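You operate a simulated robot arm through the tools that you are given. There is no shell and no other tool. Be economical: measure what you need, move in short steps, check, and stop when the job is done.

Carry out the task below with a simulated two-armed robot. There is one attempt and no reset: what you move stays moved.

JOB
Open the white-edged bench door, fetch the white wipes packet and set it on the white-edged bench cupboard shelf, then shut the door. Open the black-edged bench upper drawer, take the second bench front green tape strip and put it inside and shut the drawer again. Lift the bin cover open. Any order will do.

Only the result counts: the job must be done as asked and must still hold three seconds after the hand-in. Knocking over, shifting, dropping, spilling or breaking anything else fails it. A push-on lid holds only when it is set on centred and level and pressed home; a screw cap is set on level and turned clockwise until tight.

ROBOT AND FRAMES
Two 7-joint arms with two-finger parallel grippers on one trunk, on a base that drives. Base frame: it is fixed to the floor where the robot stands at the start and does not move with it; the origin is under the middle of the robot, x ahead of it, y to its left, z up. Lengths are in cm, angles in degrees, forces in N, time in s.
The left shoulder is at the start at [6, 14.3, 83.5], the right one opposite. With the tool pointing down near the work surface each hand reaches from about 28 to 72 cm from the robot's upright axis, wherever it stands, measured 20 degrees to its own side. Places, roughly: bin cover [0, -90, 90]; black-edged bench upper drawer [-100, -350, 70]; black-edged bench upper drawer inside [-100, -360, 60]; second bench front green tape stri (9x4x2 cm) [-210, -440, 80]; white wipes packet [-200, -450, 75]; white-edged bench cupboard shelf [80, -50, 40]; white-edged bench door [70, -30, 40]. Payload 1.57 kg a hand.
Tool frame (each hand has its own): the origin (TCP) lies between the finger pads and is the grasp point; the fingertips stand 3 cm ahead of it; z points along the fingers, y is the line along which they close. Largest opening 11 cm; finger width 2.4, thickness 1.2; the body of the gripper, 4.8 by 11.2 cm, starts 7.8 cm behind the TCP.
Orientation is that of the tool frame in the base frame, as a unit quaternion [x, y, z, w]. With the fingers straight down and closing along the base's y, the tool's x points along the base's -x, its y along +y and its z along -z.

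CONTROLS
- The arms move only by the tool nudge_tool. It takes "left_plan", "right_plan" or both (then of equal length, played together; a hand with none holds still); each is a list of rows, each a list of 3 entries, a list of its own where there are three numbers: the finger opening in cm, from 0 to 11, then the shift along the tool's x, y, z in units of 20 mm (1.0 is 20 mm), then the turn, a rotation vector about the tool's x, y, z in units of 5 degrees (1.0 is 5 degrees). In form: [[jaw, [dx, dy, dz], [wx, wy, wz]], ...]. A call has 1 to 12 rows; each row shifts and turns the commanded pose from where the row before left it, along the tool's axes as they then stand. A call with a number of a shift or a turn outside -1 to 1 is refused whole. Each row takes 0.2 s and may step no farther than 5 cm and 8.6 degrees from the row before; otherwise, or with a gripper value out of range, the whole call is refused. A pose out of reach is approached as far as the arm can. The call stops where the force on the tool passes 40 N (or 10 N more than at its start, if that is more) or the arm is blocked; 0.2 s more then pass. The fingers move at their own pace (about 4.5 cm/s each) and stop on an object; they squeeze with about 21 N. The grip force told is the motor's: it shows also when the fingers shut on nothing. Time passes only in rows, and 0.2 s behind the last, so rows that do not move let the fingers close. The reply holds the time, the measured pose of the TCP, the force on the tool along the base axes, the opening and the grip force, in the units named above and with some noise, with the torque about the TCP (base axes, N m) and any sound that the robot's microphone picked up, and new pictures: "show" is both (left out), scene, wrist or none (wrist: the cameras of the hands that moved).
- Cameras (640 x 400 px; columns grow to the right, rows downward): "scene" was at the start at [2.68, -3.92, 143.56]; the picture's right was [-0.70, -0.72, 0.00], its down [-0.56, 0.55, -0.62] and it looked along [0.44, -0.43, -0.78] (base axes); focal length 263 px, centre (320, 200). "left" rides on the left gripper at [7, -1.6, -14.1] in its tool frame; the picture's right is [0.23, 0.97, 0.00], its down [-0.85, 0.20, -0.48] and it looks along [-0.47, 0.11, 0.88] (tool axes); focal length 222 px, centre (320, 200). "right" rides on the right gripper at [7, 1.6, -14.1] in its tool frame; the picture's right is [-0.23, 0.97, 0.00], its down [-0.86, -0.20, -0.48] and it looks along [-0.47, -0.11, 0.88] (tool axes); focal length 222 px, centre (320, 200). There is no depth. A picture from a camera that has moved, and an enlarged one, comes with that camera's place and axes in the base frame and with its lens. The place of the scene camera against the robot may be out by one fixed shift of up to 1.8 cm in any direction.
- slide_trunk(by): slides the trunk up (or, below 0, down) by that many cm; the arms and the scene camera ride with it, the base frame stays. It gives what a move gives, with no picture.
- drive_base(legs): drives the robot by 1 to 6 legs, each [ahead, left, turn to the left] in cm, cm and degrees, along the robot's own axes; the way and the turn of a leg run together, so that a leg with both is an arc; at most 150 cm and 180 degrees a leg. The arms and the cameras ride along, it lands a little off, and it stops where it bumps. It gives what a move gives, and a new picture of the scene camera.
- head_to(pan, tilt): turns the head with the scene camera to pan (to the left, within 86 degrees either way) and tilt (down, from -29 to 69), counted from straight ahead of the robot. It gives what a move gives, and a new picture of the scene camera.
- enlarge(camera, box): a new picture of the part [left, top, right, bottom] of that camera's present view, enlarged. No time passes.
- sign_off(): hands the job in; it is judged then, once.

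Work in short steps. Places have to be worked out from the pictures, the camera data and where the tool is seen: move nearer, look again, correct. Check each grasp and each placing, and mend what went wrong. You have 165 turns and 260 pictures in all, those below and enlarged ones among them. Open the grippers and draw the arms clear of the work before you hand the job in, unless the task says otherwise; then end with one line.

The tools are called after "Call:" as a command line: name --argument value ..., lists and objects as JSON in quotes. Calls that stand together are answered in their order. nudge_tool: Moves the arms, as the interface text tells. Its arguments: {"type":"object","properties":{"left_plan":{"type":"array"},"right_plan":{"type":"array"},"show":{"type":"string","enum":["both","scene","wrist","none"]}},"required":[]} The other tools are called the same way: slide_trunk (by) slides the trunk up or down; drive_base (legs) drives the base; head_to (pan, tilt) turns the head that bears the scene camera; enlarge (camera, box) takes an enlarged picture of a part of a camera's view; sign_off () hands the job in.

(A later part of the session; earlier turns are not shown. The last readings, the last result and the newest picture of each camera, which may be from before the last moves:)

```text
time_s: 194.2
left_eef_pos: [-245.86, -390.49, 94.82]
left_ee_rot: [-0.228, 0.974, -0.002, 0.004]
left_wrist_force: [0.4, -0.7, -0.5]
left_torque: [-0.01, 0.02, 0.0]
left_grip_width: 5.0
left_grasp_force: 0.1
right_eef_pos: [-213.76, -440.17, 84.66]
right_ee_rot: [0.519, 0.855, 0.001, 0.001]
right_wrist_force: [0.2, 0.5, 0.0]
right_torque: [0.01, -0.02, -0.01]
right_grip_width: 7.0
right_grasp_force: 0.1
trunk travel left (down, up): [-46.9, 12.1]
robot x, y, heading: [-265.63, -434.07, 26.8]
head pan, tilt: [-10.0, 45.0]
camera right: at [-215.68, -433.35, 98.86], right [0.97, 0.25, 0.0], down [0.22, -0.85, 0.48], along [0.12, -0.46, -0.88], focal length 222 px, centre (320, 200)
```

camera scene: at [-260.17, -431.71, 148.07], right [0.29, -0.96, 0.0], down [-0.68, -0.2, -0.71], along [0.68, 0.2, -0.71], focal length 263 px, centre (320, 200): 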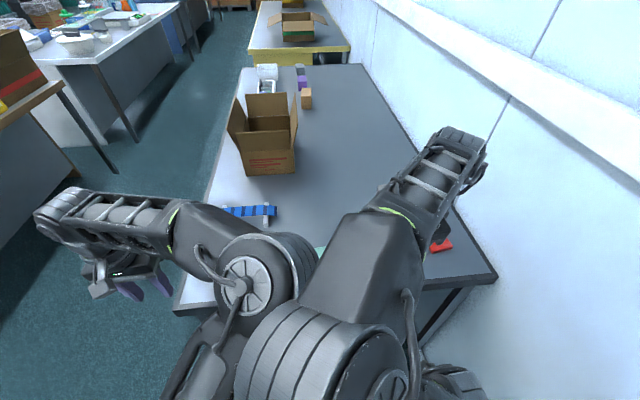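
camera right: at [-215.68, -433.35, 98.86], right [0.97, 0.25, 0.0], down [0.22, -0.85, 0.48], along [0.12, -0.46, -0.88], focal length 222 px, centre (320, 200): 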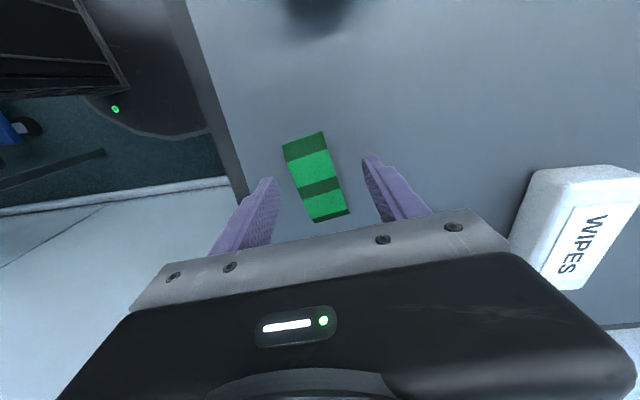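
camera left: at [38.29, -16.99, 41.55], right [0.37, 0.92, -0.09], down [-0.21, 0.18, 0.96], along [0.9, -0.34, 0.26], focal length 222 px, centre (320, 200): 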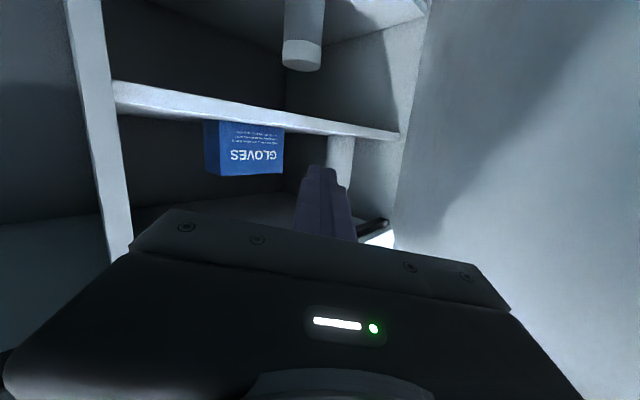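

Width cues put the strip near z≈78.5; descend gently further.

Call:
nudge_tool --right_plan '[[7, [0, 0, 0.5], [0, 0, 0]], [7, [0, 0, 0.5], [0, 0, 0]], [7, [0, 0, 0.25], [0, 0, 0]], [7, [0, 0, 0.25], [0, 0, 0]], [7, [0, 0, 0.25], [0, 0, 0]], [7, [0, 0, 0.25], [0, 0, 0]], [7, [0, 0, 0], [0, 0, 0]]]' --show "wrist"

```text
time_s: 194.9
left_eef_pos: [-246.07, -390.52, 94.97]
left_ee_rot: [-0.229, 0.973, 0.0, 0.003]
left_wrist_force: [0.6, -0.7, -0.1]
left_torque: [-0.02, 0.05, -0.03]
left_grip_width: 4.99
left_grasp_force: 0.1
right_eef_pos: [-213.77, -440.16, 83.01]
right_ee_rot: [0.519, 0.855, 0.003, 0.004]
right_wrist_force: [-4.8, 1.8, 30.5]
right_torque: [-0.39, 1.4, -0.23]
right_grip_width: 7.37
right_grasp_force: 2.0
trunk travel left (down, up): [-46.9, 12.1]
robot x, y, heading: [-265.4, -434.15, 27.0]
head pan, tilt: [-10.0, 45.0]
stopped in row 3 (right hand): the force on the tool passed its limit at 48 N (the readings are from after the stop); the commanded pose is now the measured one
camera right: at [-215.67, -433.4, 97.17], right [0.97, 0.25, 0.01], down [0.21, -0.85, 0.48], along [0.13, -0.46, -0.88], focal length 222 px, centre (320, 200)
```

right: 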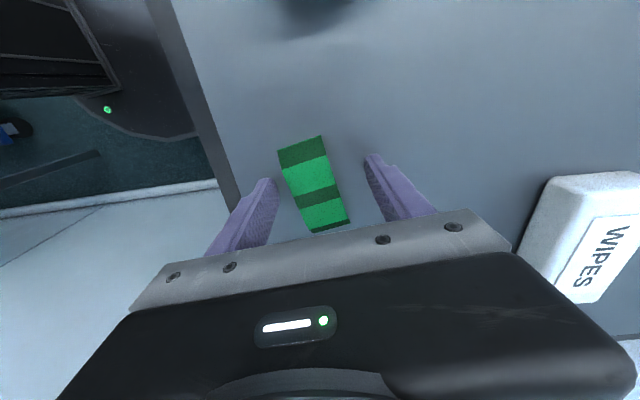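

Bench contact at tip z≈80. Raise 4 mm and close.

Call:
nudge_tool --right_plan '[[7, [0, 0, -0.25], [0, 0, 0]], [4, [0, 0, 0], [0, 0, 0]], [2, [0, 0, 0], [0, 0, 0]], [0, [0, 0, 0], [0, 0, 0]], [0, [0, 0, 0], [0, 0, 0]], [0, [0, 0, 0], [0, 0, 0]], [0, [0, 0, 0], [0, 0, 0]], [0, [0, 0, 0], [0, 0, 0]]]' --show "wrist"

```text
time_s: 196.8
left_eef_pos: [-245.81, -390.42, 94.92]
left_ee_rot: [-0.228, 0.974, -0.002, 0.002]
left_wrist_force: [0.4, 0.4, -0.3]
left_torque: [0.01, -0.02, 0.0]
left_grip_width: 5.01
left_grasp_force: 0.1
right_eef_pos: [-213.63, -440.33, 83.31]
right_ee_rot: [0.519, 0.855, 0.003, 0.002]
right_wrist_force: [0.5, 0.0, -0.1]
right_torque: [0.01, -0.03, 0.0]
right_grip_width: 3.45
right_grasp_force: 21.5
trunk travel left (down, up): [-46.9, 12.1]
robot x, y, heading: [-265.13, -434.1, 26.9]
head pan, tilt: [-10.0, 45.0]
camera right: at [-215.57, -433.5, 97.43], right [0.97, 0.25, 0.01], down [0.21, -0.85, 0.48], along [0.12, -0.46, -0.88], focal length 222 px, centre (320, 200)
```

right: 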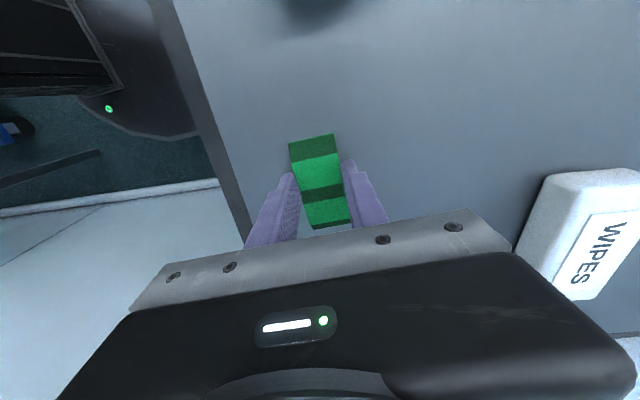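

Strip gripped (3.45 cm). Lift, then back out toward the front of the black bench.

Call:
nudge_tool --right_plan '[[0, [0, 0, -0.9], [0, 0, 0]], [0, [0, 0, -0.9], [0, 0, 0]], [0, [0, 0, -0.9], [0, 0, 0]], [0, [0, 0, -0.9], [0, 0, 0]], [0, [0, 0, -0.9], [0, 0, 0]], [0, [0, 0, -0.9], [0, 0, 0]], [0, [0, 0, -0.9], [0, 0, 0]], [0, [0, -0.8, -0.9], [0, 0, 0]], [0, [0, -0.8, -0.5], [0, 0, 0]], [0, [0, -0.8, 0], [0, 0, 0]], [0, [0, -0.8, 0], [0, 0, 0]], [0, [0, -0.8, 0], [0, 0, 0]]]' --show "wrist"

Call:
drive_base --legs '[[-15, 0, 0], [0, 85, 0], [0, 0, -90]]'

```text
time_s: 199.3
left_eef_pos: [-245.87, -390.41, 94.99]
left_ee_rot: [-0.228, 0.974, -0.001, 0.003]
left_wrist_force: [0.1, 0.0, -0.2]
left_torque: [-0.03, 0.0, 0.0]
left_grip_width: 5.02
left_grasp_force: 0.0
right_eef_pos: [-220.98, -444.01, 98.54]
right_ee_rot: [0.519, 0.855, 0.003, 0.002]
right_wrist_force: [-0.8, -1.0, -0.4]
right_torque: [0.03, 0.01, 0.02]
right_grip_width: 0.01
right_grasp_force: 21.0
trunk travel left (down, up): [-46.9, 12.1]
robot x, y, heading: [-265.48, -433.76, 26.7]
head pan, tilt: [-10.0, 45.0]
camera right: at [-222.75, -437.29, 112.7], right [0.97, 0.25, 0.01], down [0.21, -0.85, 0.48], along [0.12, -0.46, -0.88], focal length 222 px, centre (320, 200)
```

right: 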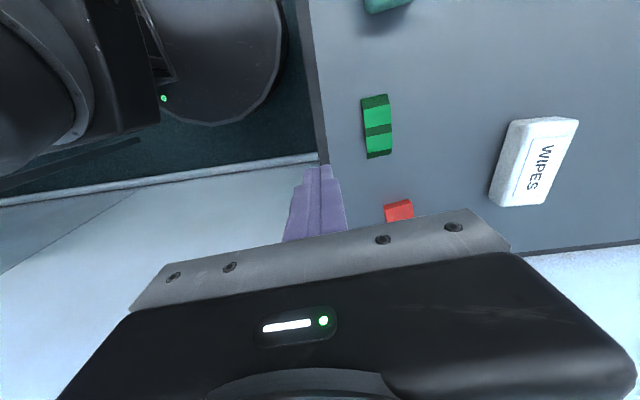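

```text
time_s: 208.8
left_eef_pos: [-275.17, -384.03, 94.95]
left_ee_rot: [0.531, 0.847, -0.002, 0.001]
left_wrist_force: [0.9, 0.4, 0.5]
left_torque: [0.01, -0.03, 0.02]
left_grip_width: 5.04
left_grasp_force: 0.0
right_eef_pos: [-329.11, -408.77, 98.52]
right_ee_rot: [0.972, 0.233, -0.001, 0.004]
right_wrist_force: [0.5, 0.1, -0.5]
right_torque: [-0.01, 0.0, 0.0]
right_grip_width: 0.01
right_grasp_force: 20.7
trunk travel left (down, up): [-46.9, 12.1]
robot x, y, heading: [-318.54, -363.96, -63.7]
head pan, tilt: [-10.0, 45.0]
camera scene: at [-317.41, -367.68, 148.08], right [-0.96, -0.28, 0.0], down [-0.2, 0.68, -0.71], along [0.2, -0.68, -0.71], focal length 263 px, centre (320, 200)
```

scene: 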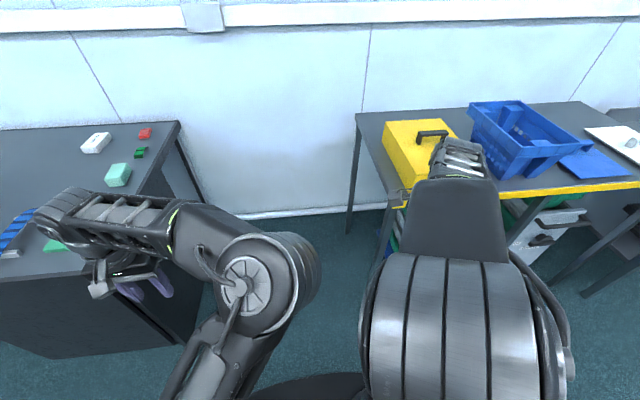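

The strip slipped out during the lift and is still on the bench undisturbed. Go back and grip again, lifting slowly.

Call:
drive_base --legs '[[0, 0, 90], [0, -85, 0], [13, 0, 0]]'

Call:
enlarge --camera "right" --box '[0, 0, 640, 400]'

```text
time_s: 218.1
left_eef_pos: [-247.33, -392.63, 94.97]
left_ee_rot: [-0.223, 0.975, -0.002, 0.003]
left_wrist_force: [0.3, 0.2, -0.8]
left_torque: [0.0, 0.07, -0.02]
left_grip_width: 5.0
left_grasp_force: 0.0
right_eef_pos: [-222.7, -446.44, 98.52]
right_ee_rot: [0.523, 0.852, 0.002, 0.002]
right_wrist_force: [-0.7, 0.1, 0.4]
right_torque: [0.02, 0.04, 0.03]
right_grip_width: 0.0
right_grasp_force: 21.2
trunk travel left (down, up): [-46.9, 12.1]
robot x, y, heading: [-267.95, -435.92, 26.2]
head pan, tilt: [-10.0, 45.0]
camera scene: at [-262.1, -433.62, 148.07], right [0.28, -0.96, 0.0], down [-0.68, -0.2, -0.71], along [0.68, 0.2, -0.71], focal length 263 px, centre (320, 200)
```

scene: 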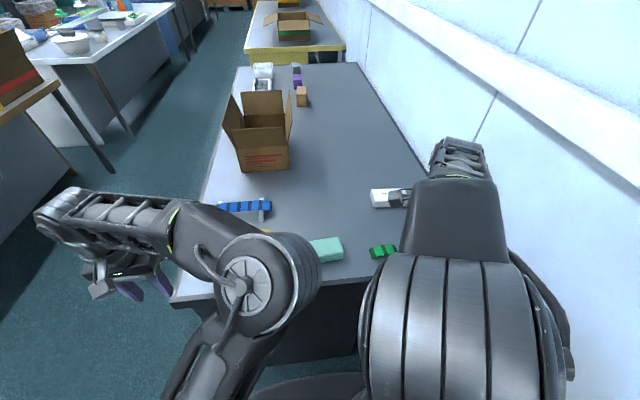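

```text
1.00 times, centred on (320, 200) of right (not enlarged: the box is as wide or as high as the picture)
camera zoom: at [-224.59, -439.64, 112.63], right [0.97, 0.24, 0.01], down [0.21, -0.85, 0.48], along [0.12, -0.46, -0.88], focal length 222 px, centre (320, 200)
```

zoom: 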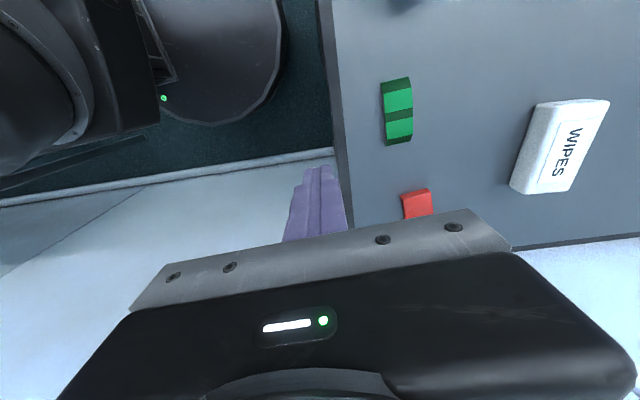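

Call:
nudge_tool --right_plan '[[6, [0.08, 0.9, 0.6], [0, 0, 0]], [6, [0.08, 0.9, 0.6], [0, 0, 0]], [6, [0.08, 0.9, 0.6], [0, 0, 0]], [6, [0.08, 0.9, 0.6], [0, 0, 0]], [6, [0.08, 0.9, 0.6], [0, 0, 0]], [6, [0.05, 0.9, 0.6], [0, 0, 0]], [6, [0, 0, 0.6], [0, 0, 0.8]], [6, [0, 0, 0.6], [0, 0, 0.8]], [6, [0, 0, 0.3], [0, 0, 0]]]' --show "wrist"

Call:
enlarge --camera "right" --box '[220, 80, 440, 230]'

```text
time_s: 220.1
left_eef_pos: [-247.36, -392.51, 94.88]
left_ee_rot: [-0.224, 0.975, -0.002, 0.003]
left_wrist_force: [0.1, -0.5, -0.2]
left_torque: [0.01, -0.03, 0.0]
left_grip_width: 5.01
left_grasp_force: 0.0
right_eef_pos: [-213.68, -440.88, 88.41]
right_ee_rot: [0.582, 0.813, 0.003, 0.002]
right_wrist_force: [-0.5, 0.5, -0.2]
right_torque: [-0.02, -0.03, -0.01]
right_grip_width: 6.0
right_grasp_force: 0.2
trunk travel left (down, up): [-46.9, 12.1]
robot x, y, heading: [-267.53, -435.73, 26.5]
head pan, tilt: [-10.0, 45.0]
camera right: at [-214.45, -433.8, 102.51], right [0.99, 0.1, 0.01], down [0.08, -0.87, 0.48], along [0.05, -0.47, -0.88], focal length 222 px, centre (320, 200)
```

right: 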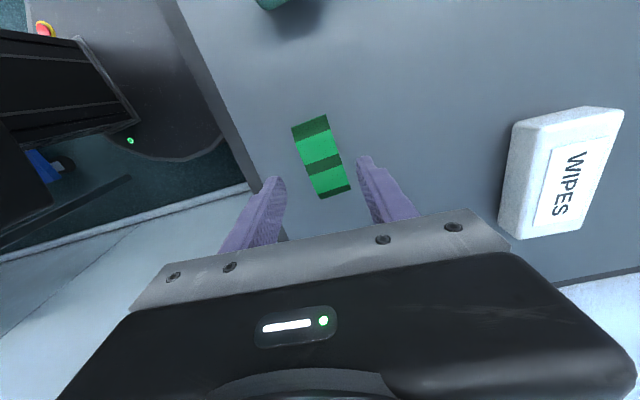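

```text
2.67 times, centred on (330, 155) of right
camera zoom: at [-214.45, -433.8, 102.51], right [0.99, 0.1, 0.01], down [0.08, -0.87, 0.48], along [0.05, -0.47, -0.88], focal length 592 px, centre (293, 320)
```

zoom: 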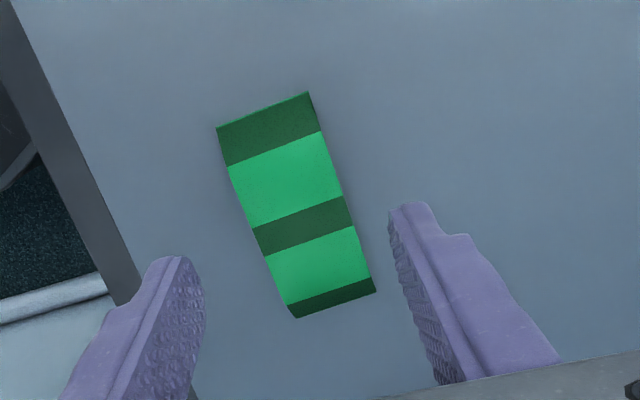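

Centered. Descend to just above the bench, close, then lift slowly 1 cm.

Call:
nudge_tool --right_plan '[[6, [0, 0.1, 0.8], [0, 0, -0.4]], [6, [0, 0, 0.8], [0, 0, 0]], [6, [0, 0, 0.6], [0, 0, 0]], [6, [0, 0, 0.35], [0, 0, 0]], [6, [0, 0, 0], [0, 0, 0]], [0, [0, 0, 0], [0, 0, 0]], [0, [0, 0, 0], [0, 0, 0]], [0, [0, 0, 0], [0, 0, 0]], [0, [0, 0, 0], [0, 0, 0]], [0, [0, 0, 0], [0, 0, 0]], [0, [0, 0, 0], [0, 0, 0]]]' --show "wrist"

Call:
enlarge --camera "right" --box '[240, 100, 420, 230]'

```text
time_s: 222.5
left_eef_pos: [-247.4, -392.57, 94.92]
left_ee_rot: [-0.223, 0.975, -0.001, 0.004]
left_wrist_force: [-1.1, -0.2, -0.7]
left_torque: [0.0, -0.02, -0.01]
left_grip_width: 5.01
left_grasp_force: 0.1
right_eef_pos: [-213.38, -440.51, 83.17]
right_ee_rot: [0.568, 0.823, 0.003, 0.002]
right_wrist_force: [0.2, 0.3, -0.3]
right_torque: [0.01, -0.02, -0.03]
right_grip_width: 3.45
right_grasp_force: 21.0
trunk travel left (down, up): [-46.9, 12.1]
robot x, y, heading: [-267.69, -435.87, 26.5]
head pan, tilt: [-10.0, 45.0]
camera right: at [-214.47, -433.57, 97.4], right [0.99, 0.14, 0.01], down [0.12, -0.87, 0.48], along [0.07, -0.47, -0.88], focal length 222 px, centre (320, 200)
```

right: 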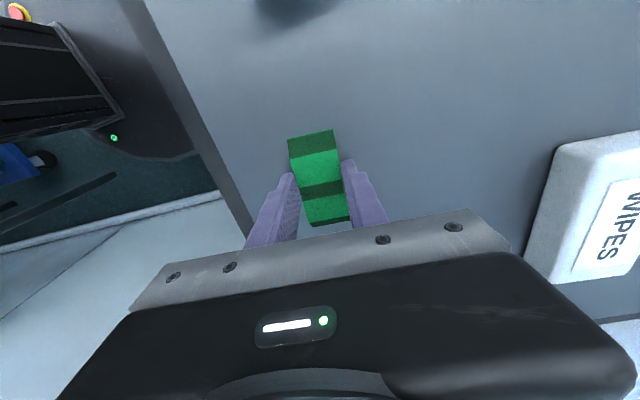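

```text
3.08 times, centred on (330, 165) of right
camera zoom: at [-214.47, -433.57, 97.4], right [0.99, 0.14, 0.01], down [0.12, -0.87, 0.48], along [0.07, -0.47, -0.88], focal length 684 px, centre (289, 308)
```

zoom: 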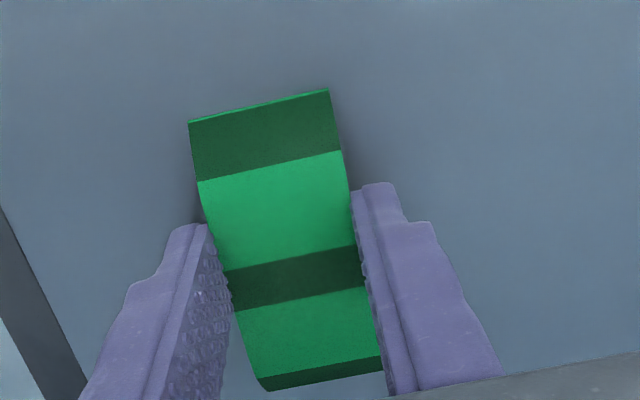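

Call:
nudge_tool --right_plan '[[0, [0, 0, -0.1], [0, 0, 0]], [0, [0, 0, -0.15], [0, 0, 0]], [0, [0, 0, -0.2], [0, 0, 0]], [0, [0, 0, -0.2], [0, 0, 0]], [0, [0, 0, -0.25], [0, 0, 0]], [0, [0, 0, -0.25], [0, 0, 0]]]' --show "wrist"

```text
time_s: 223.9
left_eef_pos: [-247.35, -392.66, 94.97]
left_ee_rot: [-0.224, 0.974, -0.001, 0.004]
left_wrist_force: [0.2, -0.4, 0.0]
left_torque: [0.05, 0.01, -0.05]
left_grip_width: 5.02
left_grasp_force: 0.0
right_eef_pos: [-213.38, -440.77, 85.69]
right_ee_rot: [0.567, 0.824, 0.002, 0.002]
right_wrist_force: [-0.1, 0.3, -0.3]
right_torque: [-0.03, -0.02, 0.01]
right_grip_width: 3.43
right_grasp_force: 21.3
trunk travel left (down, up): [-46.9, 12.1]
robot x, y, heading: [-267.35, -436.18, 26.1]
head pan, tilt: [-10.0, 45.0]
camera right: at [-214.49, -433.76, 99.73], right [0.99, 0.13, 0.01], down [0.12, -0.87, 0.48], along [0.07, -0.47, -0.88], focal length 222 px, centre (320, 200)
```

right: 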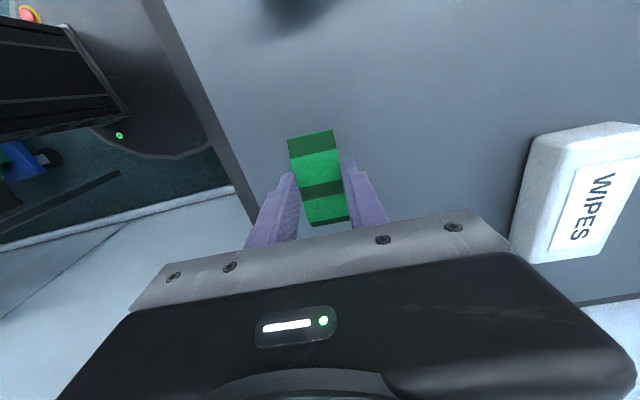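

Lifted with the strip. Continue slowly.

Call:
nudge_tool --right_plan '[[0, [0, 0, -0.3], [0, 0, 0]], [0, [0, 0, -0.35], [0, 0, 0]], [0, [0, 0, -0.4], [0, 0, 0]], [0, [0, 0, -0.4], [0, 0, 0]], [0, [0, 0, -0.4], [0, 0, 0]], [0, [0, 0, -0.4], [0, 0, 0]], [0, [0, 0, -0.4], [0, 0, 0]], [0, [0, 0, -0.4], [0, 0, 0]], [0, [0, 0, -0.4], [0, 0, 0]], [0, [0, 0, -0.4], [0, 0, 0]], [0, [0, 0, -0.3], [0, 0, 0]], [0, [0, 0, -0.2], [0, 0, 0]]]' --show "none"

Call:
nudge_tool --right_plan '[[0, [0, -0.2, 0], [0, 0, 0]], [0, [0, -0.4, 0], [0, 0, 0]], [0, [0, -0.5, 0], [0, 0, 0]], [0, [0, -0.5, 0], [0, 0, 0]], [0, [0, -0.5, 0], [0, 0, 0]], [0, [0, -0.5, 0], [0, 0, 0]], [0, [0, -0.5, 0], [0, 0, 0]], [0, [0, -0.5, 0], [0, 0, 0]], [0, [0, -0.5, 0], [0, 0, 0]], [0, [0, -0.4, 0], [0, 0, 0]], [0, [0, -0.2, 0], [0, 0, 0]]]' --show "wrist"

```text
time_s: 226.5
left_eef_pos: [-247.33, -392.64, 94.84]
left_ee_rot: [-0.224, 0.975, -0.001, 0.003]
left_wrist_force: [0.1, 0.1, 0.6]
left_torque: [0.0, 0.0, 0.02]
left_grip_width: 5.0
left_grasp_force: 0.1
right_eef_pos: [-213.38, -440.73, 94.21]
right_ee_rot: [0.567, 0.824, 0.002, 0.003]
right_wrist_force: [-0.8, 0.1, -0.1]
right_torque: [0.0, 0.0, -0.01]
right_grip_width: 3.43
right_grasp_force: 21.2
trunk travel left (down, up): [-46.9, 12.1]
robot x, y, heading: [-268.01, -435.86, 26.4]
head pan, tilt: [-10.0, 45.0]
```

```text
time_s: 228.9
left_eef_pos: [-247.47, -392.63, 94.88]
left_ee_rot: [-0.223, 0.975, -0.001, 0.002]
left_wrist_force: [0.1, -0.9, -1.0]
left_torque: [-0.04, -0.01, 0.03]
left_grip_width: 5.0
left_grasp_force: 0.1
right_eef_pos: [-222.13, -444.01, 94.25]
right_ee_rot: [0.567, 0.824, 0.003, 0.003]
right_wrist_force: [0.0, 0.6, -1.1]
right_torque: [0.01, 0.04, 0.01]
right_grip_width: 3.43
right_grasp_force: 21.3
trunk travel left (down, up): [-46.9, 12.1]
robot x, y, heading: [-267.73, -435.81, 26.3]
head pan, tilt: [-10.0, 45.0]
camera right: at [-223.31, -437.11, 108.44], right [0.99, 0.13, 0.01], down [0.12, -0.87, 0.48], along [0.07, -0.47, -0.88], focal length 222 px, centre (320, 200)
```

right: 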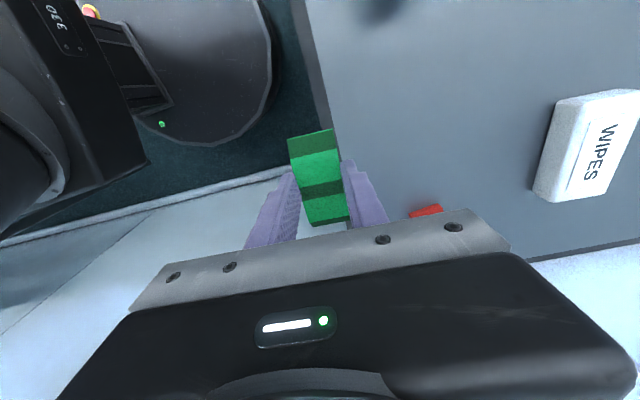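

Secure. Drive out of the gap, turn to face the bench front, and move along to the drawers.

Call:
drive_base --legs '[[-12, 0, 0], [0, 86, 0], [0, 0, -90], [0, 130, 0]]'

Call:
head_to --pan 20 --tilt 40

```text
time_s: 244.4
left_eef_pos: [-155.24, -335.07, 94.89]
left_ee_rot: [0.558, 0.83, -0.003, 0.001]
left_wrist_force: [-0.8, -0.5, -0.6]
left_torque: [0.0, 0.01, 0.0]
left_grip_width: 5.01
left_grasp_force: 0.0
right_eef_pos: [-208.26, -356.96, 94.36]
right_ee_rot: [0.989, 0.149, 0.001, 0.003]
right_wrist_force: [-0.3, 1.0, 0.1]
right_torque: [0.02, -0.01, -0.04]
right_grip_width: 3.44
right_grasp_force: 20.6
trunk travel left (down, up): [-46.9, 12.1]
robot x, y, heading: [-197.34, -312.27, -67.7]
head pan, tilt: [-10.0, 45.0]
camera scene: at [-196.31, -315.91, 148.08], right [-0.98, -0.21, 0.0], down [-0.15, 0.69, -0.71], along [0.15, -0.69, -0.71], focal length 263 px, centre (320, 200)
```

scene: 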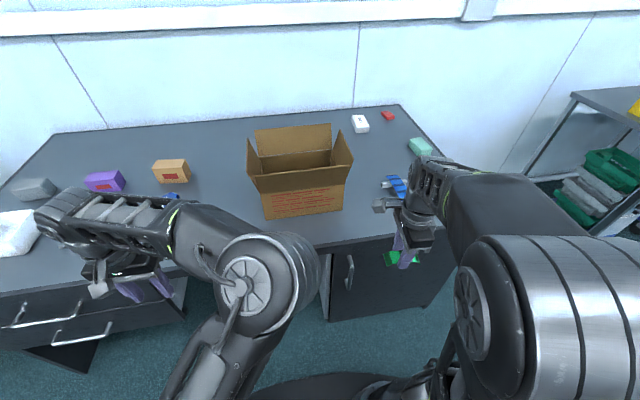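

```text
time_s: 245.3
left_eef_pos: [-155.21, -335.14, 94.83]
left_ee_rot: [0.558, 0.83, -0.004, 0.001]
left_wrist_force: [0.1, -0.1, -0.3]
left_torque: [-0.03, 0.0, -0.01]
left_grip_width: 4.99
left_grasp_force: 0.1
right_eef_pos: [-208.24, -357.03, 94.28]
right_ee_rot: [0.989, 0.148, 0.0, 0.004]
right_wrist_force: [1.1, -0.5, -0.5]
right_torque: [0.06, -0.02, -0.03]
right_grip_width: 3.45
right_grasp_force: 21.0
trunk travel left (down, up): [-46.9, 12.1]
robot x, y, heading: [-197.33, -311.61, -67.4]
head pan, tilt: [20.0, 40.0]
camera scene: at [-192.36, -314.26, 148.8], right [-0.74, -0.67, 0.0], down [-0.43, 0.48, -0.77], along [0.52, -0.57, -0.64], focal length 263 px, centre (320, 200)
```

scene: 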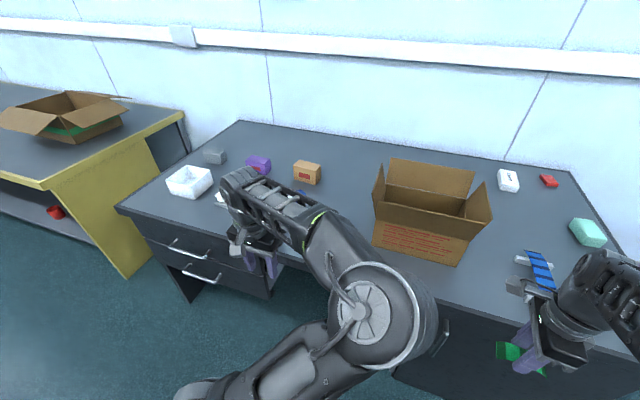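

Drawer handle is around (-110,-329,70). Position the robot so the handle is ~62 ahead and ~18 left, and raise the right hand (with the strip) for clearance.

Call:
drive_base --legs '[[-8, 52, 3.6]]'

Call:
nudge_tool --left_plan '[[6, [-0.5, -0.2, 0], [0.5, -0.5, -0.5]], [6, [-0.5, -0.2, 0], [0.99, -0.99, -0.99]], [6, [0, 0, 0], [0.99, -0.99, -0.99]], [6, [0, 0, 0], [0.99, -0.99, -0.99]], [6, [0, 0, 0], [0.99, -0.99, -0.99]], [6, [0, 0, 0], [0.99, -0.99, -0.99]], [6, [0, 0, 0], [0.99, -0.99, -0.99]], [6, [0, 0, 0], [0.99, -0.99, -0.99]], [6, [0, 0, 0], [0.99, -0.99, -0.99]], [6, [0, 0, 0], [0.99, -0.99, -0.99]], [6, [0, 0, 0], [0.99, -0.99, -0.99]], [6, [0, 0, 0], [0.99, -0.99, -0.99]]]' --right_plan '[[0, [0, -0.1, -0.2], [0, 0, 0]], [0, [0, -0.2, -0.3], [0, 0, 0]], [0, [0, -0.3, -0.4], [0, 0, 0]], [0, [0, -0.3, -0.4], [0, 0, 0]], [0, [0, -0.3, -0.4], [0, 0, 0]], [0, [0, -0.3, -0.4], [0, 0, 0]], [0, [0, -0.3, -0.4], [0, 0, 0]], [0, [0, -0.3, -0.4], [0, 0, 0]], [0, [0, -0.3, -0.4], [0, 0, 0]], [0, [0, -0.2, -0.3], [0, 0, 0]], [0, [0, 0, -0.2], [0, 0, 0]], [0, [0, 0, 0], [0, 0, 0]]]' --show "none"

Call:
nudge_tool --left_plan '[[6, [0, 0, 0], [0.99, -0.99, -0.99]], [6, [0, 0, 0], [0.99, -0.99, -0.99]], [6, [0, 0, 0], [0.5, -0.5, -0.5]]]' --show "both"

```text
time_s: 248.4
left_eef_pos: [-108.13, -303.81, 94.87]
left_ee_rot: [0.537, 0.844, -0.003, 0.001]
left_wrist_force: [-1.1, -0.5, 0.7]
left_torque: [0.02, 0.01, 0.02]
left_grip_width: 5.0
left_grasp_force: 0.1
right_eef_pos: [-159.82, -328.55, 94.34]
right_ee_rot: [0.984, 0.176, -0.001, 0.004]
right_wrist_force: [0.2, -0.4, -0.4]
right_torque: [-0.01, 0.01, -0.05]
right_grip_width: 3.45
right_grasp_force: 21.1
trunk travel left (down, up): [-46.9, 12.1]
robot x, y, heading: [-151.19, -283.2, -64.5]
head pan, tilt: [20.0, 40.0]
camera scene: at [-146.22, -285.06, 148.8], right [-0.7, -0.71, 0.0], down [-0.46, 0.45, -0.77], along [0.55, -0.54, -0.64], focal length 263 px, centre (320, 200)
```

scene: 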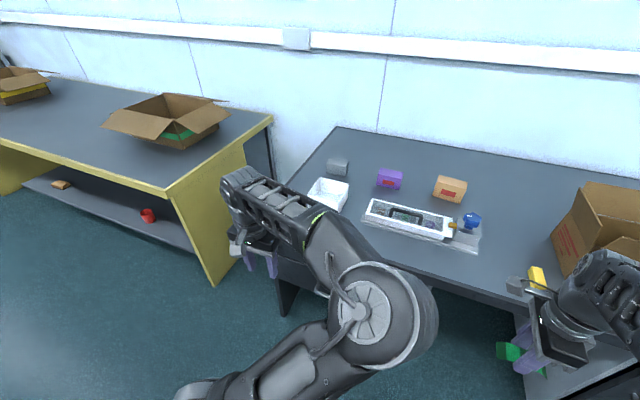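

```text
time_s: 251.0
left_eef_pos: [-100.07, -307.59, 96.08]
left_ee_rot: [-0.02, 0.783, -0.608, 0.133]
left_wrist_force: [0.3, -0.2, -0.5]
left_torque: [0.03, 0.0, 0.0]
left_grip_width: 6.0
left_grasp_force: 0.0
left hand out of reach, approached as far as the arm can: row 8, 9, 10, 11, 12
right_eef_pos: [-161.86, -323.58, 101.95]
right_ee_rot: [0.984, 0.176, 0.0, 0.004]
right_wrist_force: [-0.2, 0.5, -0.1]
right_torque: [0.0, -0.03, 0.0]
right_grip_width: 3.47
right_grasp_force: 21.6
trunk travel left (down, up): [-46.9, 12.1]
robot x, y, heading: [-151.25, -282.85, -64.4]
head pan, tilt: [20.0, 40.0]
```

```text
time_s: 251.8
left_eef_pos: [-96.84, -308.37, 95.2]
left_ee_rot: [0.154, -0.688, 0.692, -0.153]
left_wrist_force: [-0.3, -0.2, -0.9]
left_torque: [-0.02, 0.02, 0.01]
left_grip_width: 6.01
left_grasp_force: 0.1
left hand out of reach, approached as far as the arm can: row 1, 2, 3
right_eef_pos: [-161.68, -323.7, 101.85]
right_ee_rot: [0.984, 0.176, 0.001, 0.003]
right_wrist_force: [-0.1, -0.4, -0.5]
right_torque: [0.01, 0.03, -0.01]
right_grip_width: 3.45
right_grasp_force: 21.0
trunk travel left (down, up): [-46.9, 12.1]
robot x, y, heading: [-151.12, -283.14, -64.4]
head pan, tilt: [20.0, 40.0]
camera scene: at [-146.2, -285.08, 148.8], right [-0.7, -0.71, 0.0], down [-0.46, 0.45, -0.77], along [0.55, -0.54, -0.64], focal length 263 px, centre (320, 200)
camera left: at [-109.08, -298.58, 96.76], right [-0.21, -0.1, -0.97], down [0.57, 0.79, -0.2], along [0.79, -0.6, -0.1], focal length 222 px, centre (320, 200)
```

scene: 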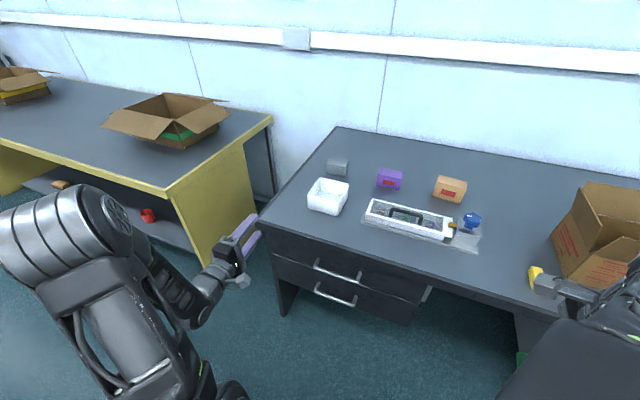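
left: 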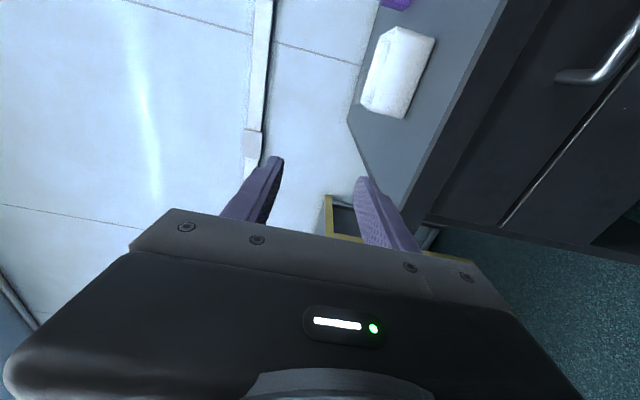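

Left hand now points ahead with vertical closing. Handle triangulates to (-110.6,-328.6,69.7): 58 ahead, 17 left. Lower the trunk 25 and shift the hand right 21 cm.

Call:
slide_trunk --by -25

Call:
nudge_tool --left_plan '[[6, [0.96, 0, 0], [0, 0, 0]], [6, [0.96, 0, 0], [0, 0, 0]], [6, [0.96, 0, 0], [0, 0, 0]], [6, [0.96, 0, 0], [0, 0, 0]], [6, [0.96, 0, 0], [0, 0, 0]], [6, [0.96, 0, 0], [0, 0, 0]], [6, [0.96, 0, 0], [0, 0, 0]], [6, [0.96, 0, 0], [0, 0, 0]], [6, [0.96, 0, 0], [0, 0, 0]], [6, [0.96, 0, 0], [0, 0, 0]], [6, [0.96, 0, 0], [0, 0, 0]]]' --show "both"

```text
time_s: 254.4
left_eef_pos: [-96.82, -308.43, 70.18]
left_ee_rot: [0.154, -0.688, 0.693, -0.152]
left_wrist_force: [0.3, 0.1, -0.1]
left_torque: [-0.02, 0.01, 0.0]
left_grip_width: 6.02
left_grasp_force: 0.1
right_eef_pos: [-161.73, -323.63, 76.85]
right_ee_rot: [0.984, 0.176, 0.001, 0.003]
right_wrist_force: [0.2, -0.9, -0.5]
right_torque: [0.02, -0.01, 0.02]
right_grip_width: 3.45
right_grasp_force: 21.0
trunk travel left (down, up): [-21.9, 37.1]
robot x, y, heading: [-151.48, -283.17, -64.4]
head pan, tilt: [20.0, 40.0]
```

```text
time_s: 256.8
left_eef_pos: [-108.57, -322.06, 66.59]
left_ee_rot: [0.153, -0.688, 0.692, -0.153]
left_wrist_force: [-0.1, -0.5, -1.0]
left_torque: [-0.01, -0.02, -0.02]
left_grip_width: 5.98
left_grasp_force: 0.1
left hand out of reach, approached as far as the arm can: row 1, 2, 3, 4, 5, 6, 7, 8, 9, 10
right_eef_pos: [-161.8, -323.67, 76.86]
right_ee_rot: [0.984, 0.177, 0.0, 0.004]
right_wrist_force: [-0.3, -0.1, 0.1]
right_torque: [0.01, 0.01, -0.02]
right_grip_width: 3.45
right_grasp_force: 20.9
trunk travel left (down, up): [-21.9, 37.1]
robot x, y, heading: [-151.04, -282.82, -64.6]
head pan, tilt: [20.0, 40.0]
camera scene: at [-146.27, -285.09, 123.81], right [-0.7, -0.71, 0.0], down [-0.46, 0.45, -0.77], along [0.55, -0.54, -0.64], focal length 263 px, centre (320, 200)
camera left: at [-120.88, -312.11, 68.22], right [-0.21, -0.1, -0.97], down [0.57, 0.79, -0.2], along [0.79, -0.6, -0.1], focal length 222 px, centre (320, 200)
```

scene: 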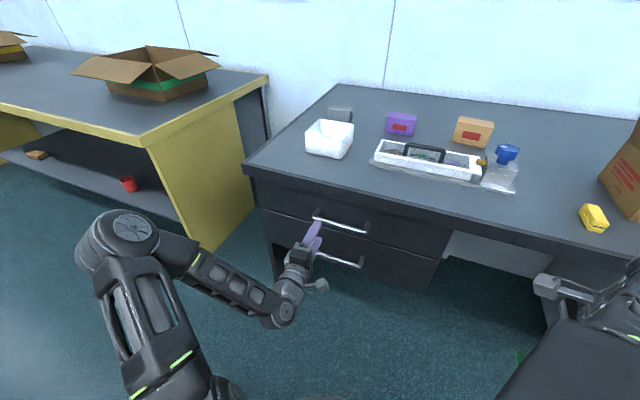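
left: 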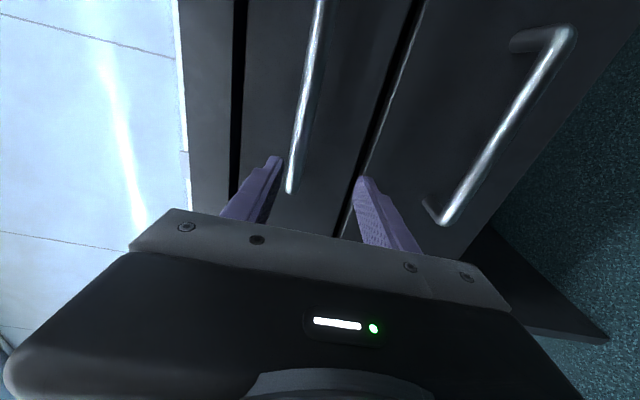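

Handle's left end is at ≈(-104,-325.5,69.1). Back the base 7 cm to unfold the arm, then raise 2.5, go right 3.5 and advance to the handle.

Call:
drive_base --legs '[[-8, 0, 0]]'

Call:
nudge_tool --left_plan '[[5, [0.6, -0.4, 0], [0, 0, 0]], [5, [0.6, -0.4, 0.3], [0, 0, 0]], [5, [0.6, -0.4, 0.9], [0, 0, 0]], [5, [0, 0, 0.9], [0, 0, 0]], [5, [0, 0, 0.9], [0, 0, 0]], [5, [0, 0, 0.9], [0, 0, 0]]]' --show "wrist"

```text
time_s: 257.9
left_eef_pos: [-111.94, -315.13, 66.64]
left_ee_rot: [0.153, -0.688, 0.692, -0.152]
left_wrist_force: [-0.4, 0.0, -0.1]
left_torque: [0.01, 0.01, -0.04]
left_grip_width: 6.02
left_grasp_force: 0.1
right_eef_pos: [-165.19, -316.71, 76.92]
right_ee_rot: [0.984, 0.176, 0.001, 0.004]
right_wrist_force: [-0.5, -0.7, -0.2]
right_torque: [0.0, 0.02, -0.01]
right_grip_width: 3.46
right_grasp_force: 21.1
trunk travel left (down, up): [-21.9, 37.1]
robot x, y, heading: [-154.37, -276.09, -64.4]
head pan, tilt: [20.0, 40.0]
camera scene: at [-149.57, -278.16, 123.8], right [-0.7, -0.71, 0.0], down [-0.46, 0.45, -0.77], along [0.55, -0.54, -0.64], focal length 263 px, centre (320, 200)
```

scene: 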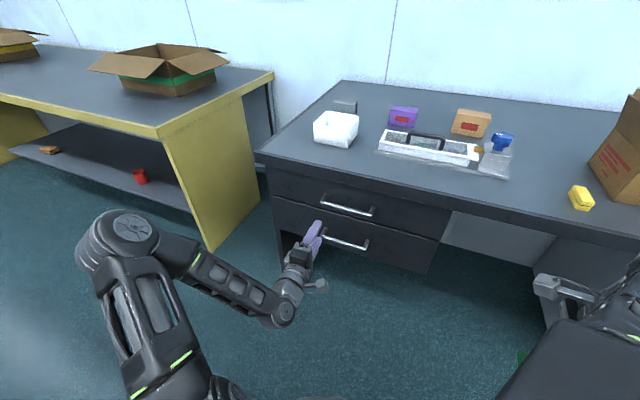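

```text
time_s: 259.3
left_eef_pos: [-111.79, -323.87, 68.88]
left_ee_rot: [0.154, -0.688, 0.692, -0.152]
left_wrist_force: [0.0, -0.4, 0.5]
left_torque: [-0.03, -0.02, 0.03]
left_grip_width: 5.04
left_grasp_force: 0.0
left hand out of reach, approached as far as the arm can: row 1
right_eef_pos: [-165.12, -316.71, 76.85]
right_ee_rot: [0.985, 0.175, 0.001, 0.003]
right_wrist_force: [0.0, -0.6, 0.7]
right_torque: [0.01, 0.01, 0.01]
right_grip_width: 3.47
right_grasp_force: 20.3
trunk travel left (down, up): [-21.9, 37.1]
robot x, y, heading: [-155.09, -276.41, -64.5]
head pan, tilt: [20.0, 40.0]
camera left: at [-124.0, -314.0, 70.56], right [-0.21, -0.1, -0.97], down [0.57, 0.79, -0.2], along [0.79, -0.6, -0.11], focal length 222 px, centre (320, 200)
```

left: 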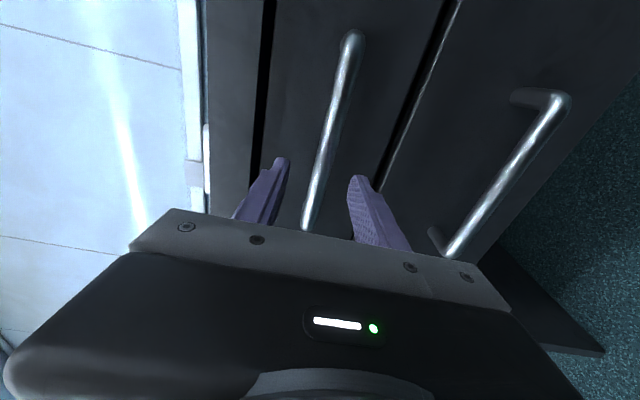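

Call:
nudge_tool --left_plan '[[5, [0.3, 0, 0.95], [0, 0, 0]], [5, [0.2, 0, 0.95], [0, 0, 0]], [5, [0, 0, 0], [0, 0, 0]], [0, [0, 0, 0], [0, 0, 0]], [0, [0, 0, 0], [0, 0, 0]], [0, [0, 0, 0], [0, 0, 0]], [0, [0, 0, 0], [0, 0, 0]], [0, [0, 0, 0], [0, 0, 0]]]' --show "wrist"

```text
time_s: 261.1
left_eef_pos: [-111.07, -327.56, 68.8]
left_ee_rot: [0.155, -0.689, 0.691, -0.152]
left_wrist_force: [-1.8, 0.4, -7.9]
left_torque: [0.16, -0.25, 0.09]
left_grip_width: 1.57
left_grasp_force: 31.2
right_eef_pos: [-165.11, -316.74, 76.74]
right_ee_rot: [0.985, 0.175, 0.0, 0.003]
right_wrist_force: [-1.2, 0.2, 0.5]
right_torque: [-0.01, 0.01, 0.01]
right_grip_width: 3.46
right_grasp_force: 21.2
trunk travel left (down, up): [-21.9, 37.1]
robot x, y, heading: [-154.91, -276.0, -64.5]
head pan, tilt: [20.0, 40.0]
camera left: at [-123.34, -317.84, 70.48], right [-0.21, -0.1, -0.97], down [0.57, 0.79, -0.2], along [0.79, -0.6, -0.11], focal length 222 px, centre (320, 200)
```

left: 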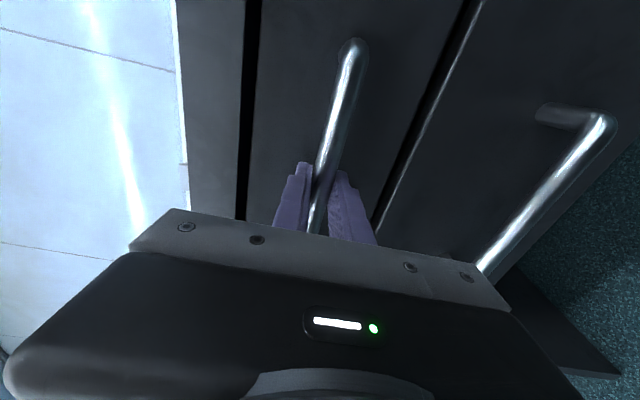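

Handle gripped. Pull with the arm first (the brown table is close behind the base).

Call:
nudge_tool --left_plan '[[0, [0, 0, -0.4], [0, 0, 0]], [0, [0, 0, -0.6], [0, 0, 0]], [0, [0, 0, -0.7], [0, 0, 0]], [0, [0, 0, -0.7], [0, 0, 0]], [0, [0, 0, -0.7], [0, 0, 0]], [0, [0, 0, -0.7], [0, 0, 0]], [0, [0, 0, -0.7], [0, 0, 0]], [0, [0, 0, -0.7], [0, 0, 0]], [0, [0, 0, -0.7], [0, 0, 0]]]' --show "scene"

```text
time_s: 263.1
left_eef_pos: [-115.59, -317.63, 68.77]
left_ee_rot: [0.155, -0.685, 0.695, -0.156]
left_wrist_force: [22.7, 9.2, 9.9]
left_torque: [0.1, -0.43, 0.2]
left_grip_width: 1.6
left_grasp_force: 31.6
left hand out of reach, approached as far as the arm can: row 9
right_eef_pos: [-164.88, -316.66, 76.85]
right_ee_rot: [0.985, 0.175, -0.001, 0.003]
right_wrist_force: [-0.7, 0.4, -0.4]
right_torque: [0.01, 0.01, -0.02]
right_grip_width: 3.44
right_grasp_force: 20.9
trunk travel left (down, up): [-21.9, 37.1]
robot x, y, heading: [-154.6, -276.29, -64.7]
head pan, tilt: [20.0, 40.0]
camera scene: at [-149.44, -278.04, 123.83], right [-0.7, -0.71, 0.0], down [-0.46, 0.45, -0.77], along [0.55, -0.54, -0.64], focal length 263 px, centre (320, 200)
```

scene: 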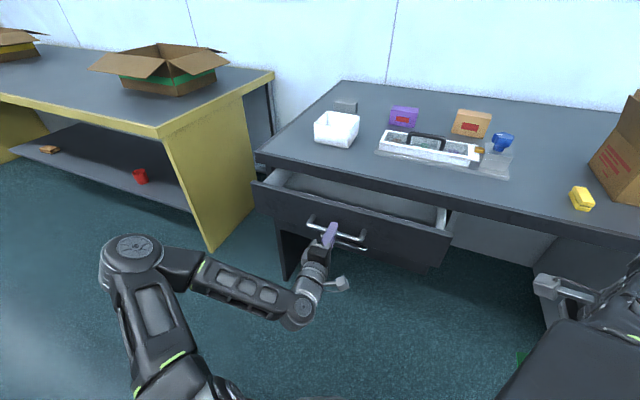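

Drawer opened ~11 cm. Back the base another 9 cm to open it further.

Call:
drive_base --legs '[[-5, 0, 0]]'

Call:
drive_base --legs '[[-5, 0, 0]]'

```text
time_s: 264.0
left_eef_pos: [-117.98, -313.1, 68.85]
left_ee_rot: [0.155, -0.685, 0.695, -0.155]
left_wrist_force: [22.0, 9.1, 21.6]
left_torque: [-0.02, -0.24, 0.09]
left_grip_width: 1.59
left_grasp_force: 31.5
right_eef_pos: [-167.2, -312.12, 76.83]
right_ee_rot: [0.985, 0.175, 0.0, 0.005]
right_wrist_force: [0.9, 0.1, 0.0]
right_torque: [0.01, 0.0, -0.02]
right_grip_width: 3.45
right_grasp_force: 21.5
trunk travel left (down, up): [-21.9, 37.1]
robot x, y, heading: [-156.67, -271.93, -64.7]
head pan, tilt: [20.0, 40.0]
camera scene: at [-151.66, -273.47, 123.82], right [-0.7, -0.71, 0.0], down [-0.46, 0.45, -0.77], along [0.55, -0.54, -0.64], focal length 263 px, centre (320, 200)
```

scene: 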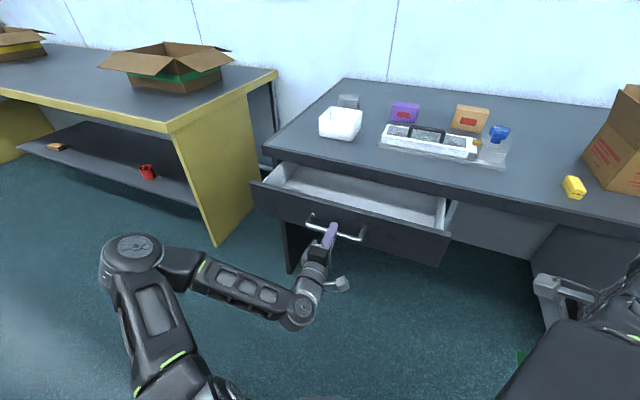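

```text
time_s: 264.9
left_eef_pos: [-119.83, -308.51, 68.81]
left_ee_rot: [0.157, -0.684, 0.695, -0.157]
left_wrist_force: [12.0, 5.9, 10.2]
left_torque: [0.05, -0.21, 0.41]
left_grip_width: 1.59
left_grasp_force: 31.5
right_eef_pos: [-169.38, -307.65, 76.83]
right_ee_rot: [0.984, 0.176, 0.0, 0.004]
right_wrist_force: [-0.5, -0.1, 0.4]
right_torque: [-0.02, -0.02, -0.01]
right_grip_width: 3.43
right_grasp_force: 21.7
trunk travel left (down, up): [-21.9, 37.1]
robot x, y, heading: [-158.75, -267.05, -64.6]
head pan, tilt: [20.0, 40.0]
camera scene: at [-153.83, -268.98, 123.81], right [-0.7, -0.71, 0.0], down [-0.46, 0.45, -0.77], along [0.55, -0.54, -0.64], focal length 263 px, centre (320, 200)
```

scene: 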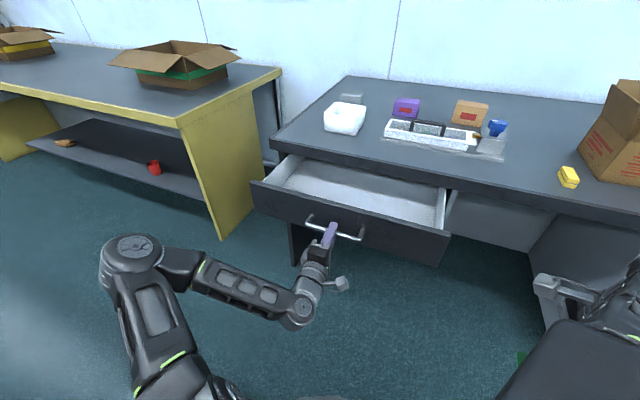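

Drawer open ~21 cm. Release the handle, back off slightly, and swing the left hand aside.

Call:
nudge_tool --left_plan '[[5, [0, 0, 0], [0, 0, 0]], [5, [0, 0, 0], [0, 0, 0]], [5, [0, 0, 0], [0, 0, 0]]]' --show "none"

Call:
drive_base --legs '[[-5.5, 0, 0]]'

Call:
nudge_tool --left_plan '[[5, [-1, 0, 0], [0, 0, 0]], [5, [-1, 0, 0], [0, 0, 0]], [5, [-1, 0, 0], [0, 0, 0]], [5, [-1, 0, 0], [0, 0, 0]], [5, [-1, 0, 0], [0, 0, 0]], [5, [-1, 0, 0], [0, 0, 0]], [5, [-1, 0, 0], [0, 0, 0]], [5, [-1, 0, 0], [0, 0, 0]], [5, [-1, 0, 0], [0, 0, 0]], [5, [-1, 0, 0], [0, 0, 0]], [5, [-1, 0, 0], [0, 0, 0]], [5, [-1, 0, 0], [0, 0, 0]]]' --show "scene"

```text
time_s: 265.7
left_eef_pos: [-119.8, -308.54, 68.76]
left_ee_rot: [0.156, -0.685, 0.694, -0.157]
left_wrist_force: [0.1, 0.0, 0.2]
left_torque: [-0.03, -0.04, 0.03]
left_grip_width: 4.99
left_grasp_force: 0.1
right_eef_pos: [-169.22, -307.6, 76.85]
right_ee_rot: [0.984, 0.176, 0.001, 0.004]
right_wrist_force: [-0.3, -0.8, -0.5]
right_torque: [-0.03, -0.03, -0.03]
right_grip_width: 3.45
right_grasp_force: 20.2
trunk travel left (down, up): [-21.9, 37.1]
robot x, y, heading: [-159.06, -267.35, -64.2]
head pan, tilt: [20.0, 40.0]
```

```text
time_s: 266.6
left_eef_pos: [-122.39, -303.79, 68.78]
left_ee_rot: [0.156, -0.685, 0.694, -0.158]
left_wrist_force: [-0.5, 0.2, 0.7]
left_torque: [-0.02, -0.01, 0.02]
left_grip_width: 5.03
left_grasp_force: 0.0
right_eef_pos: [-171.65, -302.67, 76.81]
right_ee_rot: [0.984, 0.176, 0.0, 0.004]
right_wrist_force: [-0.4, -0.9, -0.4]
right_torque: [-0.03, 0.0, 0.02]
right_grip_width: 3.45
right_grasp_force: 20.8
trunk travel left (down, up): [-21.9, 37.1]
robot x, y, heading: [-161.2, -262.13, -64.6]
head pan, tilt: [20.0, 40.0]
camera scene: at [-156.21, -264.17, 123.8], right [-0.7, -0.71, 0.0], down [-0.46, 0.45, -0.77], along [0.55, -0.54, -0.64], focal length 263 px, centre (320, 200)
```

scene: 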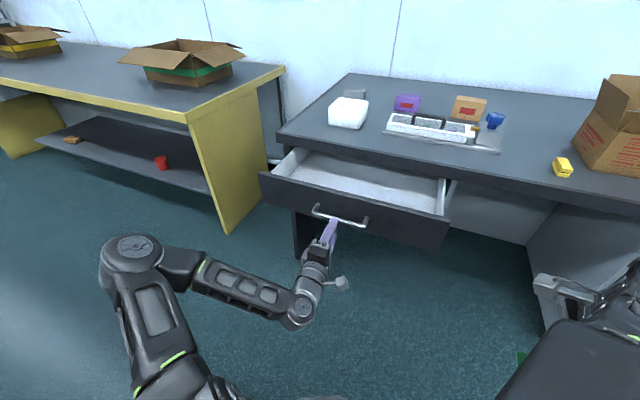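

```text
time_s: 269.2
left_eef_pos: [-100.68, -293.44, 68.72]
left_ee_rot: [0.156, -0.685, 0.694, -0.157]
left_wrist_force: [0.0, -0.8, -1.6]
left_torque: [-0.01, -0.01, 0.0]
left_grip_width: 4.99
left_grasp_force: 0.0
right_eef_pos: [-171.75, -302.67, 76.79]
right_ee_rot: [0.984, 0.176, 0.001, 0.003]
right_wrist_force: [0.0, 0.7, -0.6]
right_torque: [-0.01, -0.05, -0.02]
right_grip_width: 3.43
right_grasp_force: 20.9
trunk travel left (down, up): [-21.9, 37.1]
robot x, y, heading: [-161.26, -262.28, -64.7]
head pan, tilt: [20.0, 40.0]
camera scene: at [-156.21, -264.16, 123.8], right [-0.7, -0.71, 0.0], down [-0.46, 0.45, -0.77], along [0.55, -0.54, -0.64], focal length 263 px, centre (320, 200)
```

scene: 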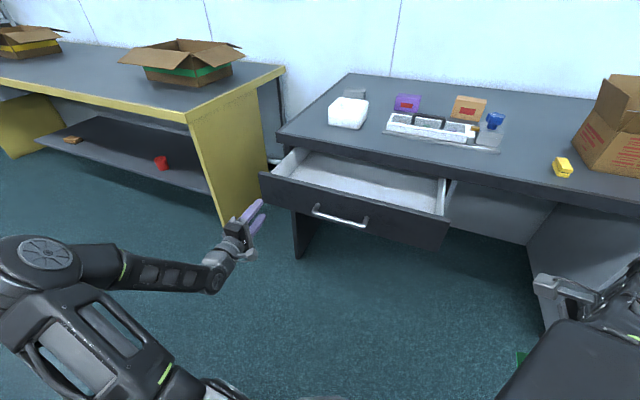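

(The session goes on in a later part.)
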